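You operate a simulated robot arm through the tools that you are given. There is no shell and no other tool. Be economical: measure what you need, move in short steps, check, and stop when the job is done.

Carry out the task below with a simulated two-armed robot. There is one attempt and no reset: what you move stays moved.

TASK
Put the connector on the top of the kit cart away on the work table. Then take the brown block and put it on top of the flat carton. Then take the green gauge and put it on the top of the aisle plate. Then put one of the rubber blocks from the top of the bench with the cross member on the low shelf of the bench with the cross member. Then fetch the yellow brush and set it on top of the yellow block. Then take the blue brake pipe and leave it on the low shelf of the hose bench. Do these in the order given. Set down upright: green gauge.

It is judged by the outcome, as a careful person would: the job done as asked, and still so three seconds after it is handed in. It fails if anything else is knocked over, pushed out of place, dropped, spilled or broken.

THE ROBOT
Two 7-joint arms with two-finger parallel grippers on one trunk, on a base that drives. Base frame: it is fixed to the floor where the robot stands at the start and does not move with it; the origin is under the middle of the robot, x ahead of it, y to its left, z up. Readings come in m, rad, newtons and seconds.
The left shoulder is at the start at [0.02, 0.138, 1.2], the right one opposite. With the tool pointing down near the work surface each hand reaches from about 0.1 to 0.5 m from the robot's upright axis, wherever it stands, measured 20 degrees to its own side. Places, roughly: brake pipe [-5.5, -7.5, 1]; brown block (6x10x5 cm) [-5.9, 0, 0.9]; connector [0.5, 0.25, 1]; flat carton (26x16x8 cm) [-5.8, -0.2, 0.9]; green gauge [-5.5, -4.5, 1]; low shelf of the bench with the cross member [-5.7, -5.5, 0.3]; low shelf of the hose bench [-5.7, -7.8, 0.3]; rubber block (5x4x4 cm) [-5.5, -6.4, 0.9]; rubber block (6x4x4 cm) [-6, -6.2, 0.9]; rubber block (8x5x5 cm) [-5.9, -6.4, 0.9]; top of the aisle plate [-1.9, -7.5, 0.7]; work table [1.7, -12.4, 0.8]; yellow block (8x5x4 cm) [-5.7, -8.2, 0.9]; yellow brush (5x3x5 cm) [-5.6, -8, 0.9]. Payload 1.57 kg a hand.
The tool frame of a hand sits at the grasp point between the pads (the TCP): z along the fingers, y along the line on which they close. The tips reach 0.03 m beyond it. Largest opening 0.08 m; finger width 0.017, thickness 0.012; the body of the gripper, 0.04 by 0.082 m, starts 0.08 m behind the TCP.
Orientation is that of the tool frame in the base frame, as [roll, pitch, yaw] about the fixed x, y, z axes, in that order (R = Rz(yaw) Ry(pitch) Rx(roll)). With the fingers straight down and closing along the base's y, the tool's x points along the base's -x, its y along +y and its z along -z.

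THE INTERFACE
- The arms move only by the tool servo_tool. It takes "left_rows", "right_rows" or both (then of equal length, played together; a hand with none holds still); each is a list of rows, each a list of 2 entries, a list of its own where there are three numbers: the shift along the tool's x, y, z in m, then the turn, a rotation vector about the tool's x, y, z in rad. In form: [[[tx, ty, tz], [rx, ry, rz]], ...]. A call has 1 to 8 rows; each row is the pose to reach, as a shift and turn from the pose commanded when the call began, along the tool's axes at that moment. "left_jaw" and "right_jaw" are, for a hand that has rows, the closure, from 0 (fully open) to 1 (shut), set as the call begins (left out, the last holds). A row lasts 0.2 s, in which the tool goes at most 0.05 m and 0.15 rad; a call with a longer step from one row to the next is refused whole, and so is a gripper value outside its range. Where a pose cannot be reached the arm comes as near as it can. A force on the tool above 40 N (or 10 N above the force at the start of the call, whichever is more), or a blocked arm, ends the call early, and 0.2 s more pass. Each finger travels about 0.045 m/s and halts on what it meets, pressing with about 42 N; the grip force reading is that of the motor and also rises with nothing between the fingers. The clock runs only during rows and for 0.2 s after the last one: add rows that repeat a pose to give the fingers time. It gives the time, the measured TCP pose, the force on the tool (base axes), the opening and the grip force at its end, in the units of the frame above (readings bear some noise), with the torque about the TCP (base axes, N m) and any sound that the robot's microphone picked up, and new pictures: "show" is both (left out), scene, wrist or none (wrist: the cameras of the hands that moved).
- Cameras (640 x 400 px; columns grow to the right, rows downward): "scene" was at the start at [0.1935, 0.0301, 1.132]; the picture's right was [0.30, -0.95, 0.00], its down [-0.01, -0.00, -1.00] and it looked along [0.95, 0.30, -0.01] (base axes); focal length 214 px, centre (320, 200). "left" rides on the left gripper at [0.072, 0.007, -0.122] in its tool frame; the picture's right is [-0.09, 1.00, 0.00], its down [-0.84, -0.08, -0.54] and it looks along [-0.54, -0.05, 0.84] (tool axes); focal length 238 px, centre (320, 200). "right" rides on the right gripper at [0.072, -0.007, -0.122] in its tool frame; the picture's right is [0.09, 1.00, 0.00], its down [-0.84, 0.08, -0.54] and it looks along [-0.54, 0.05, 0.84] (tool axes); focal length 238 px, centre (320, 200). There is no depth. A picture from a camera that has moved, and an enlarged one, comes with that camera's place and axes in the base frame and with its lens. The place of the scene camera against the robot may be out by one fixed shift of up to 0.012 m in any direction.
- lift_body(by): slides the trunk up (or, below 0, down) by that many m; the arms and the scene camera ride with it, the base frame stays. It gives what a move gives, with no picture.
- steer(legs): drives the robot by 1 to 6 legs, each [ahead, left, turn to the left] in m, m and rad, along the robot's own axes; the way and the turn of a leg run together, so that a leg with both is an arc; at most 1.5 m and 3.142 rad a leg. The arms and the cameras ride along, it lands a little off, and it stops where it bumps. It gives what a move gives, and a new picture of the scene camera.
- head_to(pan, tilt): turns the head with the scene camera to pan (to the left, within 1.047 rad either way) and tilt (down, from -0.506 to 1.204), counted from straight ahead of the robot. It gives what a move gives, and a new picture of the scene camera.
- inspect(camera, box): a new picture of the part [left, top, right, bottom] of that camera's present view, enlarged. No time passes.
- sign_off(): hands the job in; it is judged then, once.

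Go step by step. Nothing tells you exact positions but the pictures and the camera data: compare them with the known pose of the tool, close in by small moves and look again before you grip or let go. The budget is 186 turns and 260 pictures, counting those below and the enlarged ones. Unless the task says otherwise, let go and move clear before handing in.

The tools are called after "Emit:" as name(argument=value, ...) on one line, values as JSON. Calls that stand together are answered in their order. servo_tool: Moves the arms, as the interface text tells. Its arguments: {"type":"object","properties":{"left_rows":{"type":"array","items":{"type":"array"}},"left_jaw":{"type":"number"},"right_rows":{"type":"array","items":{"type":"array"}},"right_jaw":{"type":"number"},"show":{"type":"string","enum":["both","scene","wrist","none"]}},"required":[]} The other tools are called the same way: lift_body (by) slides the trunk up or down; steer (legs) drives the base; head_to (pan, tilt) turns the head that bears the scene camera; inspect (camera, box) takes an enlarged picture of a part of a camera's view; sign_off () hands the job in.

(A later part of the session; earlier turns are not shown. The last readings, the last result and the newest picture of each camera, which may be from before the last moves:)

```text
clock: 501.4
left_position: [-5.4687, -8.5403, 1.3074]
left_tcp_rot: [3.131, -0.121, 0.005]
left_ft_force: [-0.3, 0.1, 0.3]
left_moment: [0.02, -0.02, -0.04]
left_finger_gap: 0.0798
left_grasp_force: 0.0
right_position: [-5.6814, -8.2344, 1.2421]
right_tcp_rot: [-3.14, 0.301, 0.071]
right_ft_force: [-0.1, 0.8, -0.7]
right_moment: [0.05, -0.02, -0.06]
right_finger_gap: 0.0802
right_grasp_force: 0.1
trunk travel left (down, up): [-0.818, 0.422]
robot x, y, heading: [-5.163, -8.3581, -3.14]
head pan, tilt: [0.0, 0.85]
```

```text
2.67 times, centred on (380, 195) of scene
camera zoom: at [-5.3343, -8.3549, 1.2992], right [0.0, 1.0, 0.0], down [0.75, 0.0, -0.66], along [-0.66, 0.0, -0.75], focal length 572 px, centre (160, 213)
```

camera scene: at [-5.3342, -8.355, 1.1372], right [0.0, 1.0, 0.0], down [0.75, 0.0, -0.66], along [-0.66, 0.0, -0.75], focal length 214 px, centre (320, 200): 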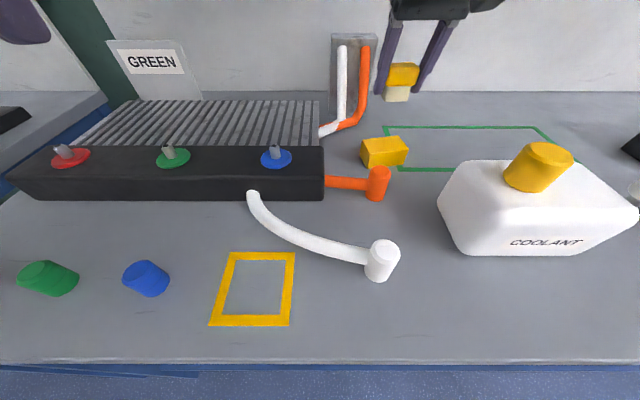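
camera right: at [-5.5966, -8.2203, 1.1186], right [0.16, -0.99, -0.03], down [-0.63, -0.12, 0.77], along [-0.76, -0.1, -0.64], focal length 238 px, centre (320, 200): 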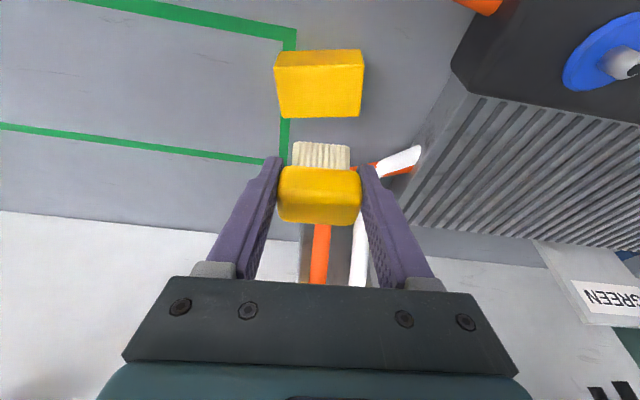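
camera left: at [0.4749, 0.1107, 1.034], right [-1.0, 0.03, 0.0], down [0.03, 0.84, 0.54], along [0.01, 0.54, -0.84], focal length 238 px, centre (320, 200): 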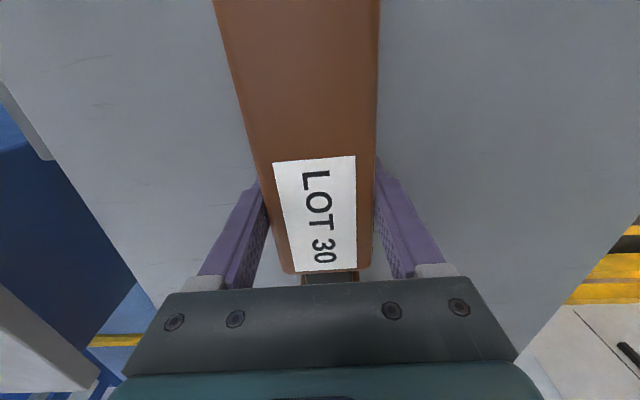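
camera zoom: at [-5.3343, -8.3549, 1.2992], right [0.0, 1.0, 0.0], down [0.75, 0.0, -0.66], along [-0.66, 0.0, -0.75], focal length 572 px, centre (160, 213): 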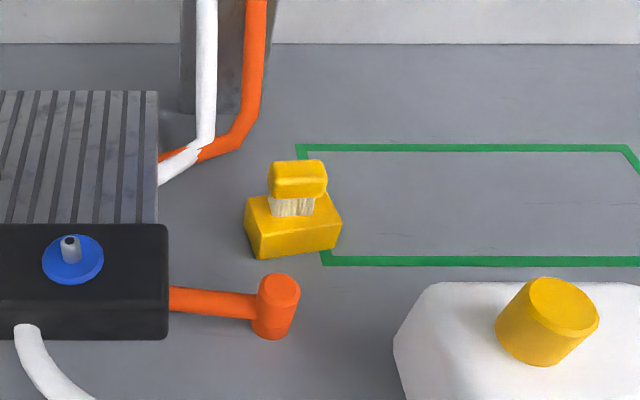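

The brush sits on the yellow block. Last: the blue brake pipe at about [-5.43, -7.55], lying along y on two V-supports. I'll take it with the left hand (closing along x), so first I tuck the right hand in and back off.

Emit:
servo_tool(right_rows=[[[0.04, 0, -0.012], [0, 0.06, 0]], [[0.08, 0, -0.024], [0, 0.12, 0]], [[0.12, 0, -0.036], [0, 0.18, 0]], [[0.155, 0, -0.048], [0, 0.24, 0]], [[0.191, 0, -0.059], [0, 0.3, 0]]], left_rows=[[[0, 0, 0], [0, 0, -0.14]], [[0, 0, 0], [0, 0, -0.28]], [[0, 0, 0], [0, 0, -0.42]], [[0, 0, 0], [0, 0, -0.56]], [[0, 0, 0], [0, 0, -0.7]]], show="none")

Emit:
steer(legs=[[-0.3, 0, 0], [0, -0.95, 0]])

Emit:
servo_tool(left_rows=[[[0, 0, 0], [0, 0, -0.14]], [[0, 0, 0], [0, 0, -0.28]], [[0, 0, 0], [0, 0, -0.42]], [[0, 0, 0], [0, 0, -0.56]], [[0, 0, 0], [0, 0, -0.7]], [[0, 0, 0], [0, 0, -0.84]], [[0, 0, 0], [0, 0, -0.87]]], show="both")

```text
clock: 502.6
left_position: [-5.467, -8.5398, 1.3076]
left_tcp_rot: [3.053, -0.084, 0.712]
left_ft_force: [-0.7, -0.2, 0.5]
left_moment: [-0.01, 0.0, -0.05]
left_finger_gap: 0.0799
left_grasp_force: 0.1
right_position: [-5.4803, -8.2186, 1.2426]
right_tcp_rot: [-3.138, 0.003, 0.072]
right_ft_force: [0.0, 0.1, 1.0]
right_moment: [-0.01, -0.03, -0.05]
right_finger_gap: 0.0801
right_grasp_force: 0.2
trunk travel left (down, up): [-0.818, 0.422]
robot x, y, heading: [-5.1639, -8.3576, -3.139]
head pan, tilt: [0.0, 0.85]
```

```text
clock: 509.1
left_position: [-5.1785, -7.6023, 1.3071]
left_tcp_rot: [3.056, -0.086, 0.723]
left_ft_force: [-0.4, 0.0, 0.8]
left_moment: [0.01, -0.02, -0.01]
left_finger_gap: 0.0802
left_grasp_force: 0.0
right_position: [-5.197, -7.2792, 1.2427]
right_tcp_rot: [-3.14, 0.003, 0.085]
right_ft_force: [0.7, -0.2, 0.1]
right_moment: [0.0, -0.01, -0.01]
right_finger_gap: 0.0799
right_grasp_force: 0.0
trunk travel left (down, up): [-0.818, 0.422]
robot x, y, heading: [-4.8768, -7.4146, -3.127]
head pan, tilt: [0.0, 0.85]
camera scene: at [-5.0474, -7.4144, 1.2992], right [-0.02, 1.0, 0.0], down [0.75, 0.01, -0.66], along [-0.66, -0.01, -0.75], focal length 214 px, centre (320, 200)
```

scene: 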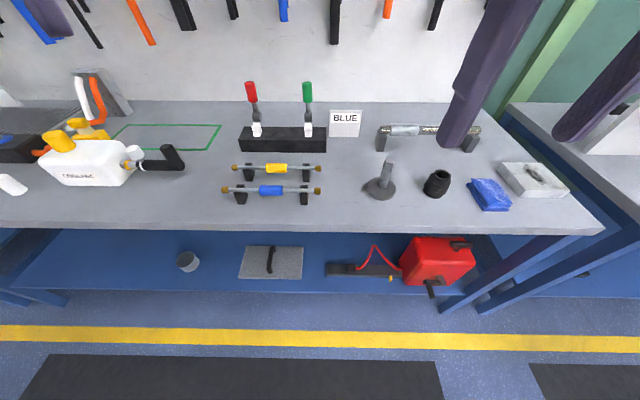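

```text
clock: 510.7
left_position: [-5.1778, -7.6026, 1.3089]
left_tcp_rot: [3.021, 0.011, 1.589]
left_ft_force: [-0.3, 0.1, -0.6]
left_moment: [0.02, 0.03, 0.05]
left_finger_gap: 0.0798
left_grasp_force: 0.2
right_position: [-5.1962, -7.2806, 1.241]
right_tcp_rot: [-3.141, 0.002, 0.083]
right_ft_force: [0.8, 0.4, 0.6]
right_moment: [0.01, 0.0, -0.02]
right_finger_gap: 0.08
right_grasp_force: 0.1
trunk travel left (down, up): [-0.818, 0.422]
robot x, y, heading: [-4.8753, -7.4134, -3.123]
head pan, tilt: [0.0, 0.85]
camera scene: at [-5.0474, -7.4144, 1.2992], right [-0.02, 1.0, 0.0], down [0.75, 0.01, -0.66], along [-0.66, -0.01, -0.75], focal length 214 px, centre (320, 200)
camera left: at [-5.1873, -7.527, 1.4287], right [0.99, -0.07, 0.12], down [-0.13, -0.83, 0.54], along [0.06, -0.55, -0.83], focal length 238 px, centre (320, 200)
```

scene: 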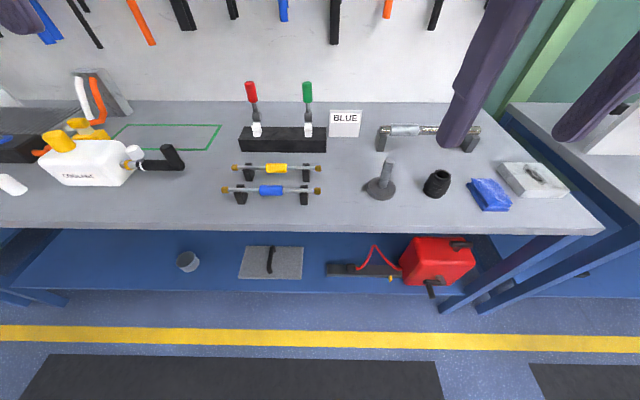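
left: 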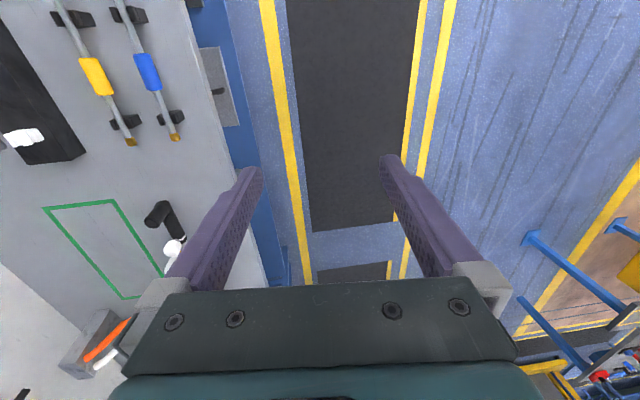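

The pipe's blue sleeve is at about [-5.44, -7.55]. I straighten the left hand, drive in and get above it.

Emit:
steer(legs=[[0.13, -0.05, -0.018]])

Emit:
servo_tool(left_rows=[[[0.0, -0.04, 0.01], [0.03, 0.003, 0.012]], [[0.0, -0.08, 0.02], [0.06, 0.006, 0.025]], [[0.0, -0.12, 0.03], [0.09, 0.008, 0.037]], [[0.0, -0.135, 0.04], [0.12, 0.011, 0.05]]], show="wrist")

Emit:
lift_body(by=-0.2)

Emit:
inspect(camera="left", box=[0, 0, 640, 400])

```text
clock: 512.1
left_position: [-5.3112, -7.5484, 1.3076]
left_tcp_rot: [3.023, 0.01, 1.571]
left_ft_force: [-0.7, 0.4, -0.7]
left_moment: [-0.02, -0.01, -0.01]
left_finger_gap: 0.08
left_grasp_force: 0.1
right_position: [-5.3255, -7.2259, 1.243]
right_tcp_rot: [-3.141, 0.003, 0.068]
right_ft_force: [0.0, 0.6, 1.0]
right_moment: [0.02, 0.0, 0.02]
right_finger_gap: 0.08
right_grasp_force: 0.1
trunk travel left (down, up): [-0.818, 0.422]
robot x, y, heading: [-5.0116, -7.3633, 3.14]
head pan, tilt: [0.0, 0.85]
camera scene: at [-5.1779, -7.3624, 1.2992], right [0.0, 1.0, 0.0], down [0.75, 0.0, -0.66], along [-0.66, 0.0, -0.75], focal length 214 px, centre (320, 200)
```

scene: 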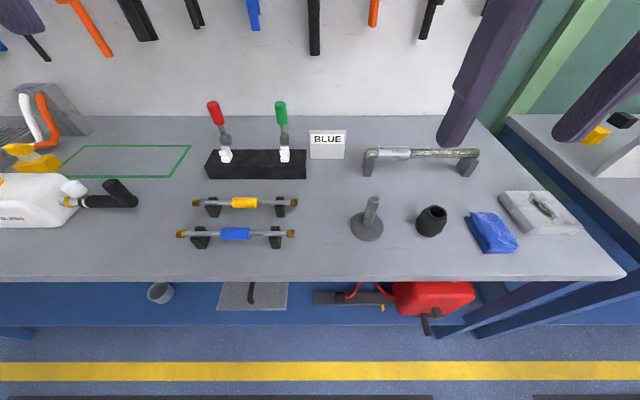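

```text
clock: 513.1
left_position: [-5.4423, -7.5485, 1.2515]
left_tcp_rot: [-3.14, -0.004, 1.52]
left_ft_force: [-0.4, 0.0, -0.5]
left_moment: [-0.01, 0.01, 0.01]
left_finger_gap: 0.0802
left_grasp_force: 0.1
right_position: [-5.3256, -7.2256, 1.2426]
right_tcp_rot: [-3.141, 0.001, 0.069]
right_ft_force: [0.5, -0.2, 0.5]
right_moment: [0.0, -0.02, -0.02]
right_finger_gap: 0.0801
right_grasp_force: 0.1
trunk travel left (down, up): [-0.818, 0.422]
robot x, y, heading: [-5.0076, -7.3698, 3.14]
head pan, tilt: [0.0, 0.85]
camera left: at [-5.4317, -7.4754, 1.3735], right [0.99, -0.14, 0.0], down [-0.12, -0.83, 0.54], along [-0.08, -0.53, -0.84], focal length 238 px, centre (320, 200)
```

left: 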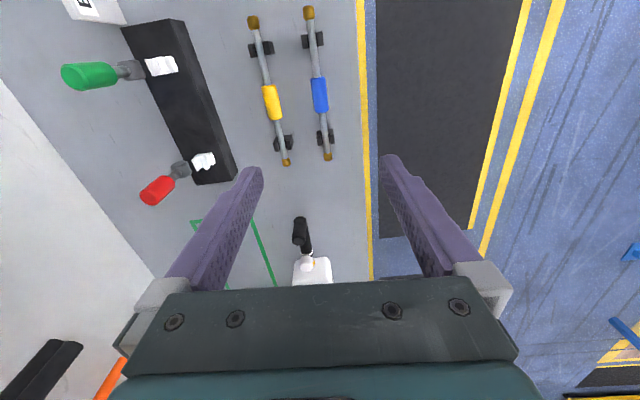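

```text
clock: 515.2
left_position: [-5.4418, -7.5476, 1.0523]
left_tcp_rot: [3.141, -0.004, 1.522]
left_ft_force: [-0.4, -0.2, 1.0]
left_moment: [-0.04, -0.01, -0.02]
left_finger_gap: 0.08
left_grasp_force: 0.1
right_position: [-5.3264, -7.2243, 1.042]
right_tcp_rot: [-3.139, 0.002, 0.068]
right_ft_force: [0.3, -0.3, 0.1]
right_moment: [0.01, 0.03, -0.01]
right_finger_gap: 0.0799
right_grasp_force: 0.0
trunk travel left (down, up): [-0.618, 0.622]
robot x, y, heading: [-5.0082, -7.365, 3.139]
head pan, tilt: [0.0, 0.85]
```

```text
1.00 times, centred on (320, 200) of left (not enlarged: the box is as wide or as high as the picture)
camera zoom: at [-5.4316, -7.4754, 1.1738], right [0.99, -0.14, 0.0], down [-0.12, -0.83, 0.54], along [-0.08, -0.53, -0.84], focal length 238 px, centre (320, 200)
```

zoom: 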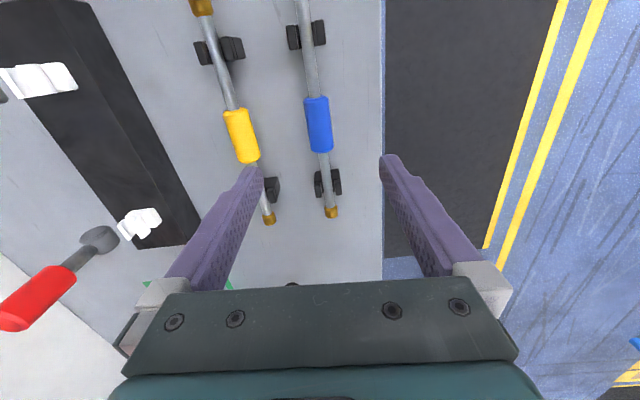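

The pipe lies exactly along y at x≈-5.4445 with axis z≈0.888. I correct the hand's turn and lower to it.

Emit:
servo_tool(left_rows=[[[-0.003, -0.001, 0.03], [0, 0, -0.025]], [[-0.006, -0.0025, 0.06], [0, 0, -0.05]], [[-0.006, -0.0025, 0.085], [0, 0, -0.05]]], show="none")

Emit:
lift_body(by=-0.035)

Emit:
inspect(camera="left", box=[160, 40, 480, 240])

Emit:
inspect(camera="scene", box=[140, 130, 340, 280])

```text
clock: 516.0
left_position: [-5.4463, -7.5533, 0.9675]
left_tcp_rot: [-3.141, -0.005, 1.57]
left_ft_force: [-0.1, -0.3, 0.2]
left_moment: [-0.01, 0.01, 0.0]
left_finger_gap: 0.0799
left_grasp_force: 0.1
right_position: [-5.3252, -7.2242, 1.0424]
right_tcp_rot: [-3.141, 0.002, 0.067]
right_ft_force: [0.3, -0.4, 0.3]
right_moment: [-0.01, 0.0, -0.02]
right_finger_gap: 0.0798
right_grasp_force: 0.1
trunk travel left (down, up): [-0.618, 0.622]
robot x, y, heading: [-5.0056, -7.3655, 3.141]
head pan, tilt: [0.0, 0.85]
```

```text
clock: 516.8
left_position: [-5.446, -7.5535, 0.9337]
left_tcp_rot: [-3.141, -0.004, 1.571]
left_ft_force: [0.1, 0.1, 0.5]
left_moment: [0.0, -0.02, 0.01]
left_finger_gap: 0.0801
left_grasp_force: 0.0
right_position: [-5.3259, -7.2261, 1.0073]
right_tcp_rot: [-3.141, 0.001, 0.067]
right_ft_force: [-0.2, 0.6, -0.2]
right_moment: [0.0, -0.03, -0.01]
right_finger_gap: 0.08
right_grasp_force: 0.0
trunk travel left (down, up): [-0.583, 0.657]
robot x, y, heading: [-5.0108, -7.3679, 3.141]
head pan, tilt: [0.0, 0.85]
```

```text
2.00 times, centred on (320, 140) of left
camera zoom: at [-5.4394, -7.4801, 1.0551], right [1.0, -0.09, 0.0], down [-0.08, -0.84, 0.54], along [-0.05, -0.54, -0.84], focal length 477 px, centre (320, 320)
```

zoom: 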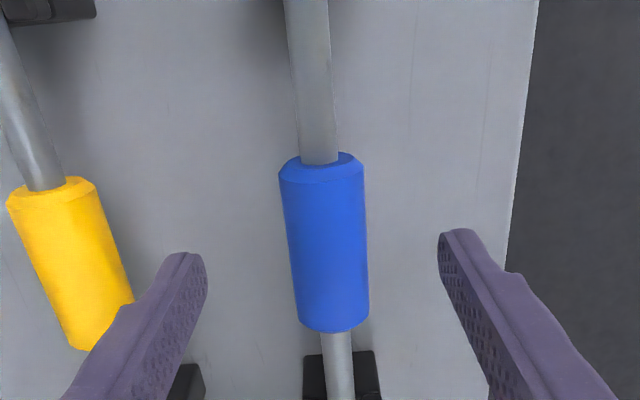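

```text
2.67 times, centred on (240, 205) of scene
camera zoom: at [-5.178, -7.3624, 1.0642], right [0.0, 1.0, 0.0], down [0.75, 0.0, -0.66], along [-0.66, 0.0, -0.75], focal length 572 px, centre (533, 187)
```

zoom: 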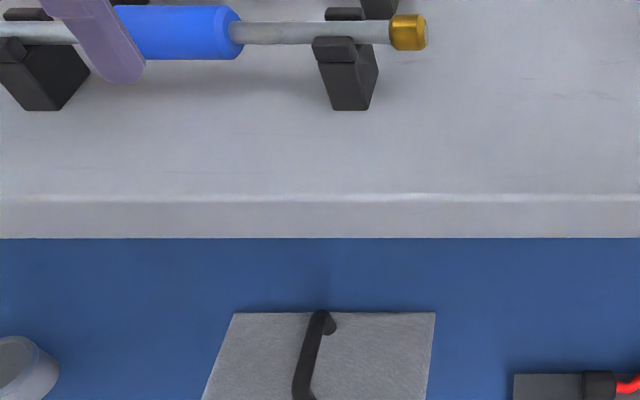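

Emit:
lift_body(by=-0.026)

Emit:
inspect(camera="left", box=[160, 40, 480, 240])

Emit:
inspect(camera="scene", box=[120, 60, 320, 210])

```text
clock: 517.5
left_position: [-5.4461, -7.553, 0.9068]
left_tcp_rot: [3.141, -0.004, 1.572]
left_ft_force: [-0.4, 0.2, 0.4]
left_moment: [-0.04, -0.04, 0.0]
left_finger_gap: 0.08
left_grasp_force: 0.0
right_position: [-5.3254, -7.2251, 0.9816]
right_tcp_rot: [-3.139, 0.002, 0.07]
right_ft_force: [0.8, 0.2, 0.3]
right_moment: [-0.01, -0.01, 0.03]
right_finger_gap: 0.0801
right_grasp_force: 0.1
trunk travel left (down, up): [-0.557, 0.683]
robot x, y, heading: [-5.0089, -7.3637, 3.143]
head pan, tilt: [0.0, 0.85]
```

```text
2.00 times, centred on (320, 140) of left
camera zoom: at [-5.4394, -7.4802, 1.0291], right [1.0, -0.09, 0.0], down [-0.08, -0.84, 0.54], along [-0.05, -0.54, -0.84], focal length 477 px, centre (320, 320)
```

zoom: 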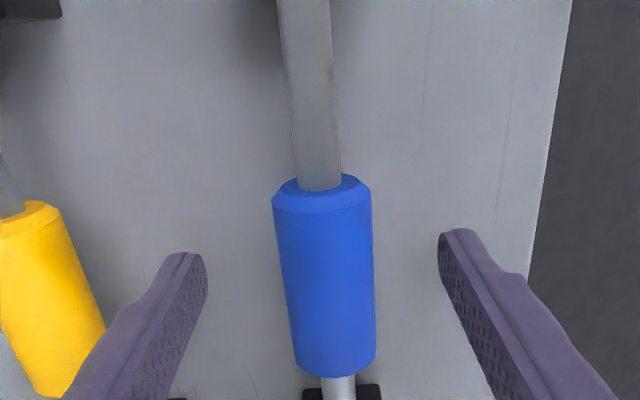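

```text
2.67 times, centred on (220, 135) of scene
camera zoom: at [-5.178, -7.3624, 1.0382], right [0.0, 1.0, 0.0], down [0.75, 0.0, -0.66], along [-0.66, 0.0, -0.75], focal length 572 px, centre (587, 373)
```

zoom: 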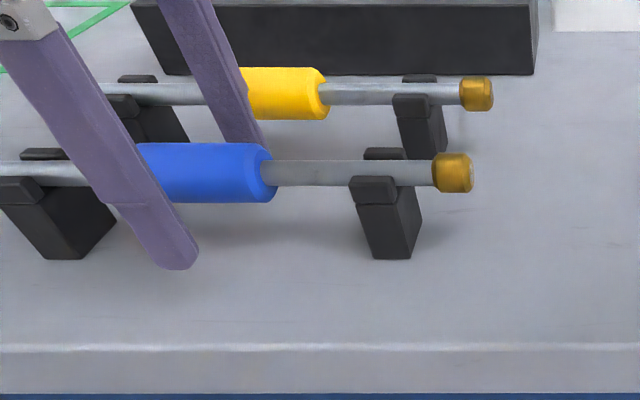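

Emit:
servo_tool(left_rows=[[[0, 0, 0], [0, 0, 0]], [[0, 0, 0], [0, 0, 0]], [[0, 0, 0], [0, 0, 0]], [[0, 0, 0], [0, 0, 0]], [[0, 0, 0], [0, 0, 0]], [[0, 0, 0], [0, 0, 0]]], left_jaw=1, show="wrist")

Emit:
lift_body(by=0.12)

Emit:
inspect(camera="scene", box=[60, 60, 380, 260])

```text
clock: 519.0
left_position: [-5.4457, -7.5533, 0.9065]
left_tcp_rot: [3.14, -0.004, 1.57]
left_ft_force: [0.4, 0.0, 0.9]
left_moment: [-0.01, 0.0, -0.02]
left_finger_gap: 0.0257
left_grasp_force: 37.3
right_position: [-5.3241, -7.2255, 0.9808]
right_tcp_rot: [-3.14, 0.001, 0.067]
right_ft_force: [0.7, -1.3, 0.3]
right_moment: [0.02, 0.0, -0.03]
right_finger_gap: 0.0799
right_grasp_force: 0.1
trunk travel left (down, up): [-0.557, 0.683]
robot x, y, heading: [-5.0063, -7.3654, 3.141]
head pan, tilt: [0.0, 0.85]
camera left: at [-5.4393, -7.4802, 1.029], right [1.0, -0.09, 0.0], down [-0.08, -0.84, 0.54], along [-0.05, -0.54, -0.84], focal length 238 px, centre (320, 200)
```

left: 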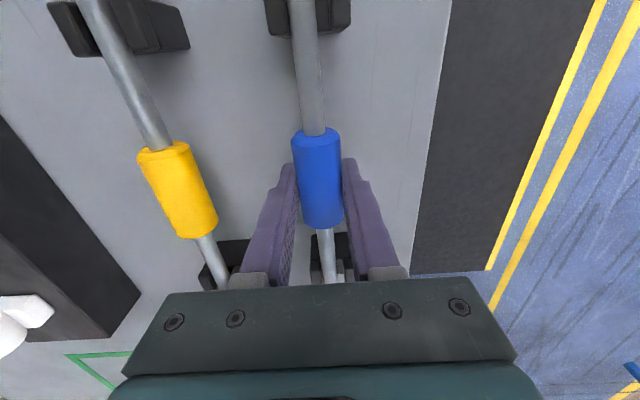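

```text
clock: 520.5
left_position: [-5.4461, -7.554, 1.0257]
left_tcp_rot: [3.14, -0.004, 1.57]
left_ft_force: [-0.9, 0.6, -1.5]
left_moment: [-0.01, 0.01, -0.01]
left_finger_gap: 0.0255
left_grasp_force: 36.8
right_position: [-5.3252, -7.2265, 1.1013]
right_tcp_rot: [-3.14, 0.002, 0.067]
right_ft_force: [0.5, 0.5, 0.7]
right_moment: [-0.05, 0.01, 0.02]
right_finger_gap: 0.0801
right_grasp_force: 0.2
trunk travel left (down, up): [-0.677, 0.563]
robot x, y, heading: [-5.0072, -7.3621, 3.14]
head pan, tilt: [0.0, 0.85]
```

```text
2.00 times, centred on (220, 160) of scene
camera zoom: at [-5.1778, -7.3624, 1.1582], right [0.0, 1.0, 0.0], down [0.75, 0.0, -0.66], along [-0.66, 0.0, -0.75], focal length 429 px, centre (520, 280)
```

zoom: 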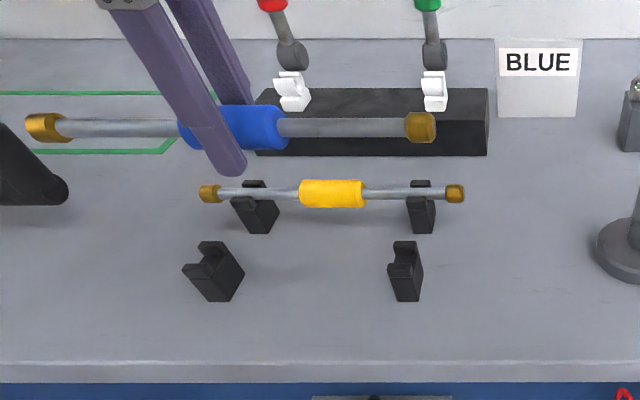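

The pipe is held at mid-finger, so the fingertips stick out 3 cm below it, which would force a small drop on the shelf. I set it back on its supports and re-grip 2 cm nearer the fingertips.

Emit:
lift_body(by=-0.12)

Emit:
servo_tool(left_rows=[[[0, 0, 0], [0, 0, 0]], [[0, 0, 0], [0, 0, 0]], [[0, 0, 0], [0, 0, 0]], [[0, 0, 0], [0, 0, 0]], [[0, 0, 0], [0, 0, 0]], [[0, 0, 0], [0, 0, 0]]], left_jaw=0, show="none")

Emit:
lift_body(by=0.019)

Emit:
inspect(camera="left", box=[160, 40, 480, 240])

Emit:
inspect(camera="scene", box=[120, 60, 320, 210])

```text
clock: 522.0
left_position: [-5.4455, -7.5534, 0.9078]
left_tcp_rot: [-3.142, -0.004, 1.571]
left_ft_force: [-0.2, 0.1, -0.6]
left_moment: [0.05, 0.05, 0.01]
left_finger_gap: 0.026
left_grasp_force: 37.2
right_position: [-5.3243, -7.2268, 0.9811]
right_tcp_rot: [-3.14, 0.003, 0.067]
right_ft_force: [-0.5, 0.6, 0.3]
right_moment: [0.05, -0.01, 0.01]
right_finger_gap: 0.0799
right_grasp_force: 0.1
trunk travel left (down, up): [-0.557, 0.683]
robot x, y, heading: [-5.0092, -7.3644, 3.138]
head pan, tilt: [0.0, 0.85]
```

```text
clock: 523.4
left_position: [-5.4455, -7.5538, 0.9064]
left_tcp_rot: [3.141, -0.004, 1.57]
left_ft_force: [-0.2, 0.6, -0.2]
left_moment: [0.02, 0.04, 0.02]
left_finger_gap: 0.08
left_grasp_force: 0.1
right_position: [-5.3256, -7.2249, 0.9814]
right_tcp_rot: [-3.139, 0.003, 0.068]
right_ft_force: [-1.4, -0.5, 0.3]
right_moment: [-0.01, -0.03, 0.01]
right_finger_gap: 0.08
right_grasp_force: 0.2
trunk travel left (down, up): [-0.557, 0.683]
robot x, y, heading: [-5.0028, -7.3673, 3.139]
head pan, tilt: [0.0, 0.85]
```

```text
clock: 524.0
left_position: [-5.4461, -7.5537, 0.9263]
left_tcp_rot: [3.141, -0.002, 1.57]
left_ft_force: [-0.2, -0.5, 0.9]
left_moment: [-0.01, 0.02, -0.01]
left_finger_gap: 0.08
left_grasp_force: 0.1
right_position: [-5.326, -7.2259, 0.9987]
right_tcp_rot: [-3.139, 0.001, 0.067]
right_ft_force: [-0.3, -0.3, -0.4]
right_moment: [0.0, -0.03, 0.01]
right_finger_gap: 0.0799
right_grasp_force: 0.1
trunk travel left (down, up): [-0.576, 0.664]
robot x, y, heading: [-5.0075, -7.3661, 3.139]
head pan, tilt: [0.0, 0.85]
```

```text
2.00 times, centred on (320, 140) of left
camera zoom: at [-5.4392, -7.4802, 1.048], right [1.0, -0.09, 0.0], down [-0.08, -0.84, 0.54], along [-0.05, -0.54, -0.84], focal length 477 px, centre (320, 320)
```

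zoom: 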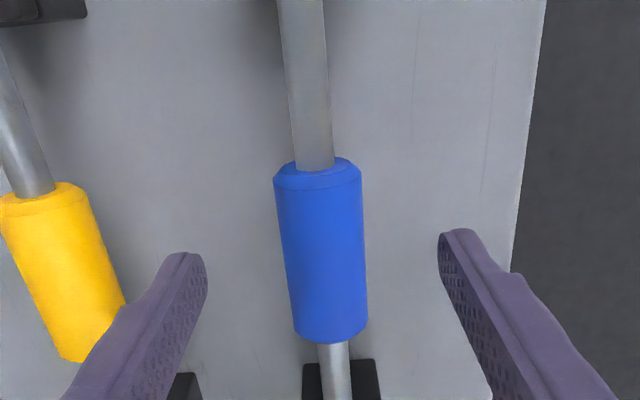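

```text
2.67 times, centred on (220, 135) of scene
camera zoom: at [-5.1778, -7.3624, 1.0573], right [0.0, 1.0, 0.0], down [0.75, 0.0, -0.66], along [-0.66, 0.0, -0.75], focal length 572 px, centre (587, 373)
```

zoom: 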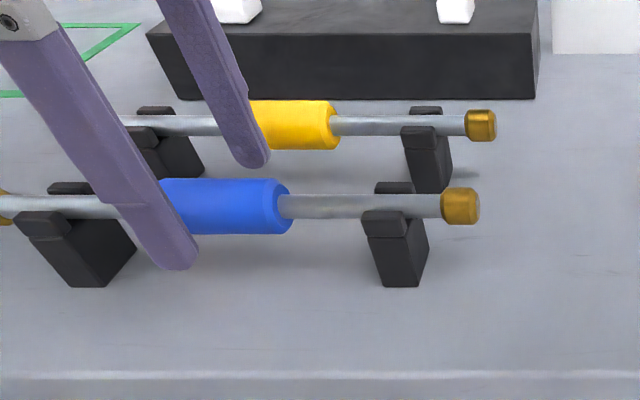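

Emit:
inspect(camera="left", box=[230, 100, 400, 220])

Emit:
inspect(camera="scene", box=[150, 90, 250, 170])

```text
3.33 times, centred on (315, 160) of left
camera zoom: at [-5.4392, -7.4802, 1.048], right [1.0, -0.09, 0.0], down [-0.08, -0.84, 0.54], along [-0.05, -0.54, -0.84], focal length 794 px, centre (337, 333)
```

zoom: 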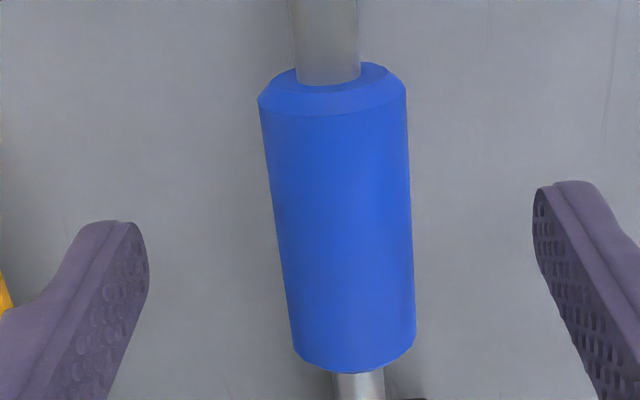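

```text
5.00 times, centred on (200, 130) of scene
camera zoom: at [-5.1778, -7.3624, 1.0573], right [0.0, 1.0, 0.0], down [0.75, 0.0, -0.66], along [-0.66, 0.0, -0.75], focal length 1072 px, centre (920, 550)
```

zoom: 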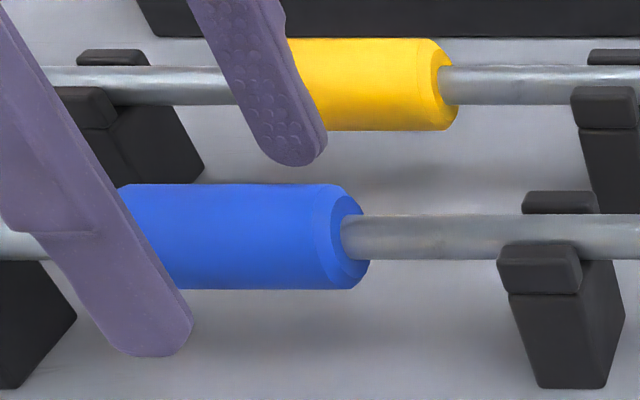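

Comparing views, the pipe axis is at z≈0.8985 and the fingertips now just reach it; I go 8 mm lower so the tips end about 1 cm below the axis, then close.

Emit:
lift_body(by=-0.008)

Emit:
servo_tool(left_rows=[[[0, 0, 0], [0, 0, 0]], [[0, 0, 0], [0, 0, 0]], [[0, 0, 0], [0, 0, 0]], [[0, 0, 0], [0, 0, 0]], [[0, 0, 0], [0, 0, 0]], [[0, 0, 0], [0, 0, 0]], [[0, 0, 0], [0, 0, 0]]], left_jaw=1, show="none")

Emit:
lift_body(by=0.1)

Emit:
inspect(camera="scene", box=[60, 60, 380, 260])

```text
clock: 524.6
left_position: [-5.4461, -7.5535, 0.9193]
left_tcp_rot: [3.141, -0.004, 1.57]
left_ft_force: [0.4, -0.4, 0.6]
left_moment: [0.05, 0.0, 0.01]
left_finger_gap: 0.0798
left_grasp_force: 0.1
right_position: [-5.3265, -7.2248, 0.9918]
right_tcp_rot: [-3.139, 0.002, 0.07]
right_ft_force: [0.5, 0.0, 0.0]
right_moment: [0.04, 0.0, 0.05]
right_finger_gap: 0.0801
right_grasp_force: 0.0
trunk travel left (down, up): [-0.568, 0.672]
robot x, y, heading: [-5.0054, -7.3671, 3.137]
head pan, tilt: [0.0, 0.85]
```

```text
clock: 526.2
left_position: [-5.4455, -7.5529, 0.9187]
left_tcp_rot: [3.14, -0.004, 1.572]
left_ft_force: [0.4, 0.4, 1.8]
left_moment: [-0.02, -0.02, 0.13]
left_finger_gap: 0.0266
left_grasp_force: 37.2
right_position: [-5.3263, -7.226, 0.9912]
right_tcp_rot: [-3.139, 0.002, 0.067]
right_ft_force: [0.1, -0.3, 0.2]
right_moment: [0.03, -0.02, 0.01]
right_finger_gap: 0.08
right_grasp_force: 0.1
trunk travel left (down, up): [-0.568, 0.672]
robot x, y, heading: [-5.0078, -7.368, 3.139]
head pan, tilt: [0.0, 0.85]
```

```text
clock: 527.5
left_position: [-5.4454, -7.5523, 1.0179]
left_tcp_rot: [3.141, -0.004, 1.57]
left_ft_force: [0.3, -0.6, -1.3]
left_moment: [0.01, 0.01, -0.17]
left_finger_gap: 0.0265
left_grasp_force: 36.9
right_position: [-5.3247, -7.2261, 1.0923]
right_tcp_rot: [-3.139, 0.002, 0.07]
right_ft_force: [0.6, -0.2, -0.1]
right_moment: [0.0, -0.02, -0.01]
right_finger_gap: 0.0799
right_grasp_force: 0.1
trunk travel left (down, up): [-0.668, 0.572]
robot x, y, heading: [-5.012, -7.3679, 3.137]
head pan, tilt: [0.0, 0.85]
```

```text
2.00 times, centred on (220, 160) of scene
camera zoom: at [-5.1778, -7.3624, 1.1492], right [0.0, 1.0, 0.0], down [0.75, 0.0, -0.66], along [-0.66, 0.0, -0.75], focal length 429 px, centre (520, 280)
```

zoom: 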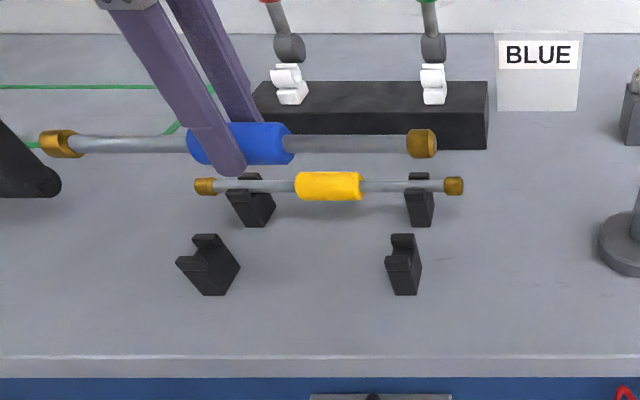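

Held near the fingertips. I back off, sidestep south to the free part of the low shelf and lower the trunk to look.

Emit:
steer(legs=[[-0.4, 0, 0], [0, 0.9, 0]])

Emit:
servo_tool(left_rows=[[[0, 0, 0.025], [0, 0, 0]], [[0, 0, 0.05], [0, 0, 0]]], right_rows=[[[0.02, 0, -0.02], [0, 0, 0]], [[0.04, 0, -0.04], [0, 0, 0]]], show="none")

Emit:
lift_body(by=-0.35)

Emit:
head_to(pan=0.15, tilt=0.45)

```text
clock: 534.2
left_position: [-5.0629, -8.4225, 1.0179]
left_tcp_rot: [3.14, -0.003, 1.548]
left_ft_force: [-0.7, 0.1, -1.9]
left_moment: [0.01, 0.01, 0.01]
left_finger_gap: 0.0258
left_grasp_force: 36.9
right_position: [-4.9348, -8.0975, 1.0918]
right_tcp_rot: [-3.14, 0.002, 0.043]
right_ft_force: [-0.3, 0.0, -0.9]
right_moment: [0.02, 0.02, 0.01]
right_finger_gap: 0.0801
right_grasp_force: 0.1
trunk travel left (down, up): [-0.668, 0.572]
robot x, y, heading: [-4.6184, -8.2462, 3.121]
head pan, tilt: [0.0, 0.85]
camera scene: at [-4.79, -8.238, 1.1492], right [0.03, 1.0, 0.0], down [0.75, -0.02, -0.66], along [-0.66, 0.02, -0.75], focal length 214 px, centre (320, 200)
```

scene: 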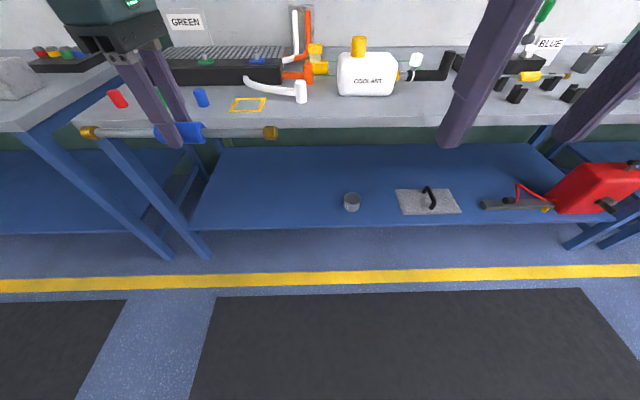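

```text
clock: 534.9
left_position: [-5.0615, -8.4214, 0.9681]
left_tcp_rot: [-3.141, -0.003, 1.549]
left_ft_force: [-0.2, -0.2, -0.5]
left_moment: [0.01, 0.01, 0.02]
left_finger_gap: 0.0261
left_grasp_force: 37.3
right_position: [-4.8932, -8.0966, 1.1345]
right_tcp_rot: [-3.139, 0.001, 0.046]
right_ft_force: [-0.3, -0.1, 0.4]
right_moment: [0.01, -0.01, 0.03]
right_finger_gap: 0.08
right_grasp_force: 0.2
trunk travel left (down, up): [-0.668, 0.572]
robot x, y, heading: [-4.6217, -8.2471, 3.119]
head pan, tilt: [0.0, 0.85]
```

```text
clock: 538.3
left_position: [-5.0619, -8.4222, 0.6183]
left_tcp_rot: [3.139, -0.002, 1.548]
left_ft_force: [0.7, 0.3, -1.3]
left_moment: [0.0, 0.0, -0.02]
left_finger_gap: 0.0257
left_grasp_force: 37.7
right_position: [-4.8956, -8.0962, 0.7833]
right_tcp_rot: [-3.141, 0.001, 0.045]
right_ft_force: [0.2, -0.2, 0.0]
right_moment: [0.0, 0.03, -0.01]
right_finger_gap: 0.0799
right_grasp_force: 0.0
trunk travel left (down, up): [-0.318, 0.922]
robot x, y, heading: [-4.6167, -8.243, 3.115]
head pan, tilt: [0.0, 0.85]
```

```text
clock: 539.1
left_position: [-5.0625, -8.4221, 0.6172]
left_tcp_rot: [3.142, -0.004, 1.549]
left_ft_force: [0.6, 0.5, -1.1]
left_moment: [0.01, 0.0, -0.03]
left_finger_gap: 0.026
left_grasp_force: 37.2
right_position: [-4.8943, -8.0973, 0.7836]
right_tcp_rot: [-3.14, 0.001, 0.043]
right_ft_force: [0.0, 0.1, 0.1]
right_moment: [0.0, 0.0, 0.03]
right_finger_gap: 0.0802
right_grasp_force: 0.0
trunk travel left (down, up): [-0.318, 0.922]
robot x, y, heading: [-4.6207, -8.2461, 3.115]
head pan, tilt: [0.15, 0.45]
camera scene: at [-4.803, -8.2514, 0.8336], right [-0.12, 0.99, 0.0], down [0.43, 0.05, -0.9], along [-0.89, -0.11, -0.44], focal length 214 px, centre (320, 200)
```

scene: 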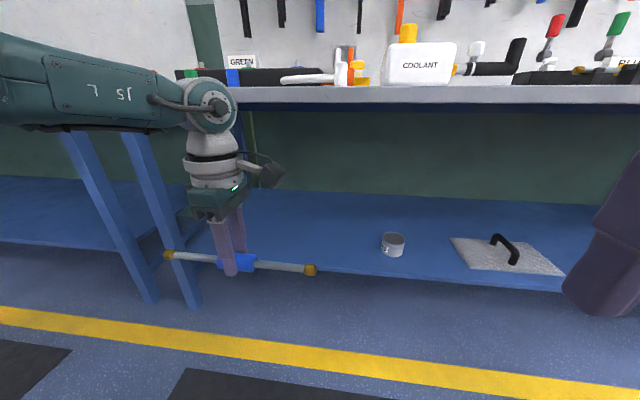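

The shelf is free between the left leg (y≈-8.9) and the cup (y≈-8.05). I align, lower, and move in under the table top.

Emit:
steer(legs=[[0, 0.06, 0.026]])

Emit:
lift_body(by=-0.225)

Emit:
steer(legs=[[0.27, 0, 0]])

Emit:
inspect(camera="left", box=[0, 0, 640, 400])

```text
clock: 540.1
left_position: [-5.0585, -8.4938, 0.6181]
left_tcp_rot: [3.14, -0.004, 1.576]
left_ft_force: [0.0, -0.3, -1.5]
left_moment: [0.05, -0.03, 0.01]
left_finger_gap: 0.026
left_grasp_force: 37.0
right_position: [-4.8981, -8.1644, 0.7841]
right_tcp_rot: [-3.14, 0.003, 0.07]
right_ft_force: [-0.1, 0.4, 0.3]
right_moment: [0.02, 0.02, 0.02]
right_finger_gap: 0.0801
right_grasp_force: 0.1
trunk travel left (down, up): [-0.318, 0.922]
robot x, y, heading: [-4.6229, -8.3058, -3.139]
head pan, tilt: [0.15, 0.45]
camera scene: at [-4.8034, -8.3169, 0.8337], right [-0.15, 0.99, 0.0], down [0.43, 0.07, -0.9], along [-0.89, -0.14, -0.44], focal length 214 px, centre (320, 200)
```

scene: 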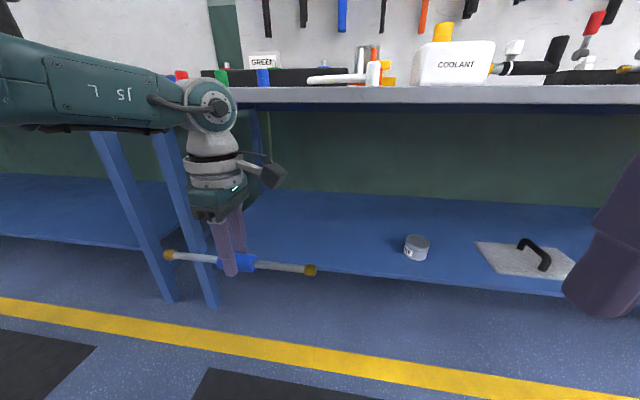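

```text
clock: 542.5
left_position: [-5.059, -8.4932, 0.3933]
left_tcp_rot: [3.14, -0.003, 1.573]
left_ft_force: [0.0, 0.4, -1.3]
left_moment: [0.0, -0.02, -0.01]
left_finger_gap: 0.0257
left_grasp_force: 36.5
right_position: [-4.8989, -8.164, 0.5586]
right_tcp_rot: [-3.14, 0.001, 0.07]
right_ft_force: [0.1, -0.4, 0.2]
right_moment: [0.0, 0.0, 0.0]
right_finger_gap: 0.08
right_grasp_force: 0.0
trunk travel left (down, up): [-0.093, 1.147]
robot x, y, heading: [-4.6187, -8.3044, -3.142]
head pan, tilt: [0.15, 0.45]
```

```text
clock: 544.4
left_position: [-5.3244, -8.4966, 0.3923]
left_tcp_rot: [3.139, -0.005, 1.578]
left_ft_force: [0.3, 0.7, -1.0]
left_moment: [-0.02, 0.01, 0.04]
left_finger_gap: 0.0258
left_grasp_force: 37.3
right_position: [-5.1662, -8.1647, 0.5581]
right_tcp_rot: [-3.14, -0.001, 0.076]
right_ft_force: [0.0, 0.0, -0.4]
right_moment: [-0.02, 0.0, 0.01]
right_finger_gap: 0.0801
right_grasp_force: 0.1
trunk travel left (down, up): [-0.093, 1.147]
robot x, y, heading: [-4.8908, -8.3045, -3.136]
head pan, tilt: [0.15, 0.45]
camera scene: at [-5.0706, -8.3182, 0.6085], right [-0.15, 0.99, 0.0], down [0.43, 0.07, -0.9], along [-0.89, -0.14, -0.44], focal length 214 px, centre (320, 200)
```

scene: 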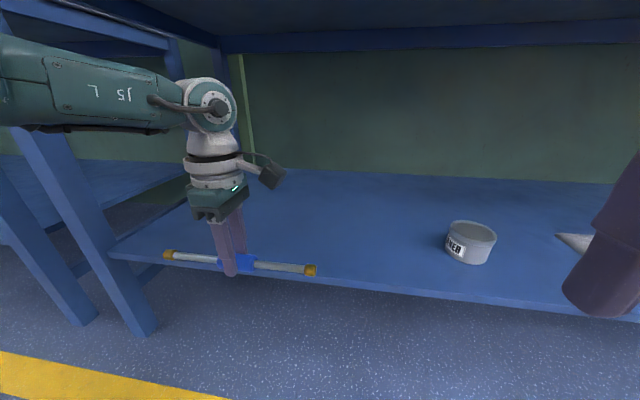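

```text
1.00 times, centred on (320, 200) of left (not enlarged: the box is as wide or as high as the picture)
camera zoom: at [-5.3185, -8.4229, 0.5146], right [1.0, -0.09, 0.0], down [-0.07, -0.84, 0.54], along [-0.04, -0.54, -0.84], focal length 238 px, centre (320, 200)
```

zoom: 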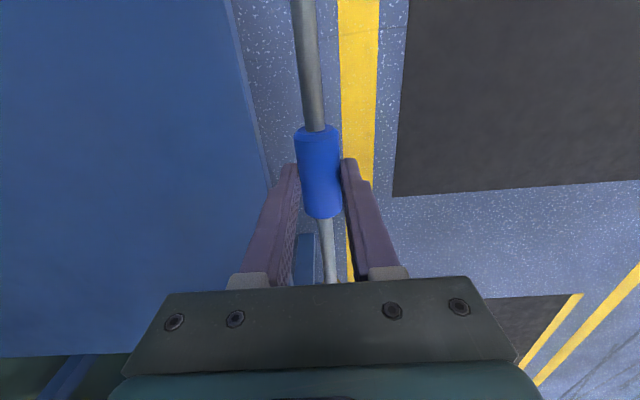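

Emit:
steer(legs=[[0.16, 0, 0]])

Emit:
lift_body(by=-0.05)

Emit:
inspect(camera="left", box=[0, 0, 640, 400])

Emit:
inspect(camera="scene", box=[120, 160, 360, 310])

```text
clock: 545.8
left_position: [-5.4843, -8.4976, 0.3929]
left_tcp_rot: [3.137, -0.004, 1.579]
left_ft_force: [0.9, -0.2, -0.7]
left_moment: [-0.02, 0.0, -0.03]
left_finger_gap: 0.0259
left_grasp_force: 37.5
right_position: [-5.3272, -8.1676, 0.5573]
right_tcp_rot: [-3.14, 0.0, 0.076]
right_ft_force: [-0.4, 0.4, 0.3]
right_moment: [0.0, 0.01, 0.04]
right_finger_gap: 0.0799
right_grasp_force: 0.1
trunk travel left (down, up): [-0.093, 1.147]
robot x, y, heading: [-5.0482, -8.304, -3.138]
head pan, tilt: [0.15, 0.45]
camera scene: at [-5.2305, -8.3194, 0.6084], right [-0.16, 0.99, 0.0], down [0.43, 0.07, -0.9], along [-0.89, -0.14, -0.44], focal length 214 px, centre (320, 200)
```

scene: 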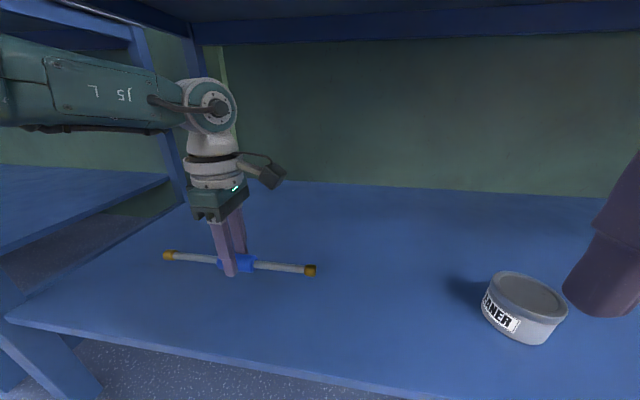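

```text
clock: 546.7
left_position: [-5.4856, -8.4971, 0.3432]
left_tcp_rot: [3.138, -0.003, 1.58]
left_ft_force: [-0.6, -0.1, -1.3]
left_moment: [0.0, -0.01, 0.01]
left_finger_gap: 0.0257
left_grasp_force: 36.9
right_position: [-5.3292, -8.1683, 0.508]
right_tcp_rot: [-3.141, 0.004, 0.078]
right_ft_force: [-0.8, -0.3, 0.5]
right_moment: [0.0, -0.01, 0.01]
right_finger_gap: 0.0802
right_grasp_force: 0.1
trunk travel left (down, up): [-0.043, 1.197]
robot x, y, heading: [-5.049, -8.3054, -3.136]
head pan, tilt: [0.15, 0.45]
```

```text
1.00 times, centred on (320, 200) of left (not enlarged: the box is as wide or as high as the picture)
camera zoom: at [-5.48, -8.4246, 0.4648], right [1.0, -0.08, 0.0], down [-0.07, -0.84, 0.54], along [-0.04, -0.54, -0.84], focal length 238 px, centre (320, 200)
```

zoom: 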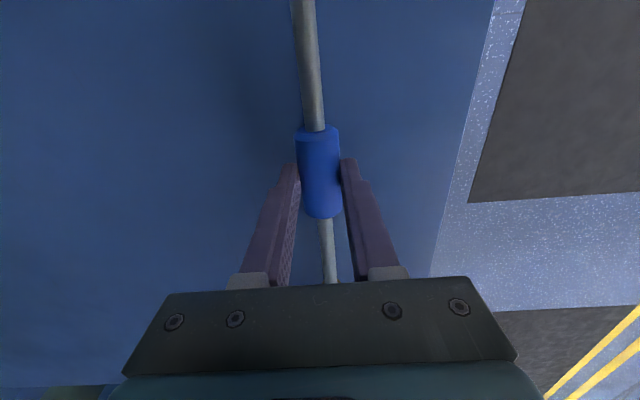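

```text
2.67 times, centred on (240, 235) of scene
camera zoom: at [-5.2323, -8.3195, 0.5587], right [-0.16, 0.99, 0.0], down [0.43, 0.07, -0.9], along [-0.89, -0.14, -0.44], focal length 572 px, centre (533, 107)
```

zoom: 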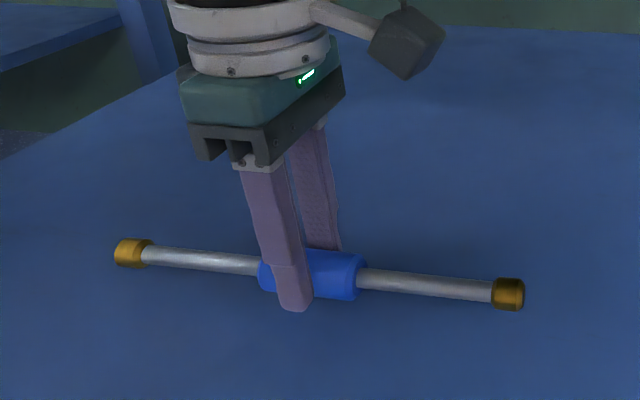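

Emit:
servo_tool(left_rows=[[[0, 0, 0.004], [0, 0, 0]], [[0, 0, 0.008], [0, 0, 0]]], show="none")

Emit:
servo_tool(left_rows=[[[0, 0, 0.002], [0, 0, 0]], [[0, 0, 0.004], [0, 0, 0]]], show="none")

Emit:
inspect(camera="scene", box=[140, 180, 340, 300])

```text
clock: 547.3
left_position: [-5.4859, -8.4985, 0.3354]
left_tcp_rot: [3.14, -0.003, 1.579]
left_ft_force: [1.2, 0.1, 0.6]
left_moment: [0.08, -0.04, 0.0]
left_finger_gap: 0.0258
left_grasp_force: 36.8
right_position: [-5.3274, -8.1686, 0.5088]
right_tcp_rot: [-3.141, 0.003, 0.077]
right_ft_force: [-0.5, 0.5, -0.3]
right_moment: [0.01, 0.04, 0.02]
right_finger_gap: 0.0799
right_grasp_force: 0.0
trunk travel left (down, up): [-0.043, 1.197]
robot x, y, heading: [-5.0494, -8.3078, -3.131]
head pan, tilt: [0.15, 0.45]
```

```text
clock: 547.9
left_position: [-5.4861, -8.4976, 0.3336]
left_tcp_rot: [3.14, -0.004, 1.579]
left_ft_force: [10.5, 2.0, 36.9]
left_moment: [0.12, -0.35, 0.07]
left_finger_gap: 0.0264
left_grasp_force: 37.3
right_position: [-5.3273, -8.1688, 0.5098]
right_tcp_rot: [-3.14, 0.0, 0.077]
right_ft_force: [0.1, -0.2, -0.6]
right_moment: [-0.02, 0.02, -0.01]
right_finger_gap: 0.0797
right_grasp_force: 0.1
trunk travel left (down, up): [-0.043, 1.197]
robot x, y, heading: [-5.0491, -8.3058, -3.135]
head pan, tilt: [0.15, 0.45]
```

```text
3.20 times, centred on (240, 240) of scene
camera zoom: at [-5.2318, -8.3205, 0.5593], right [-0.16, 0.99, 0.0], down [0.43, 0.07, -0.9], along [-0.89, -0.14, -0.44], focal length 686 px, centre (576, 72)
```

zoom: 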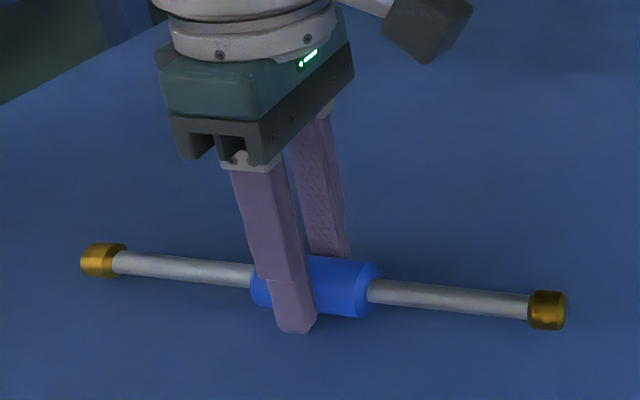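

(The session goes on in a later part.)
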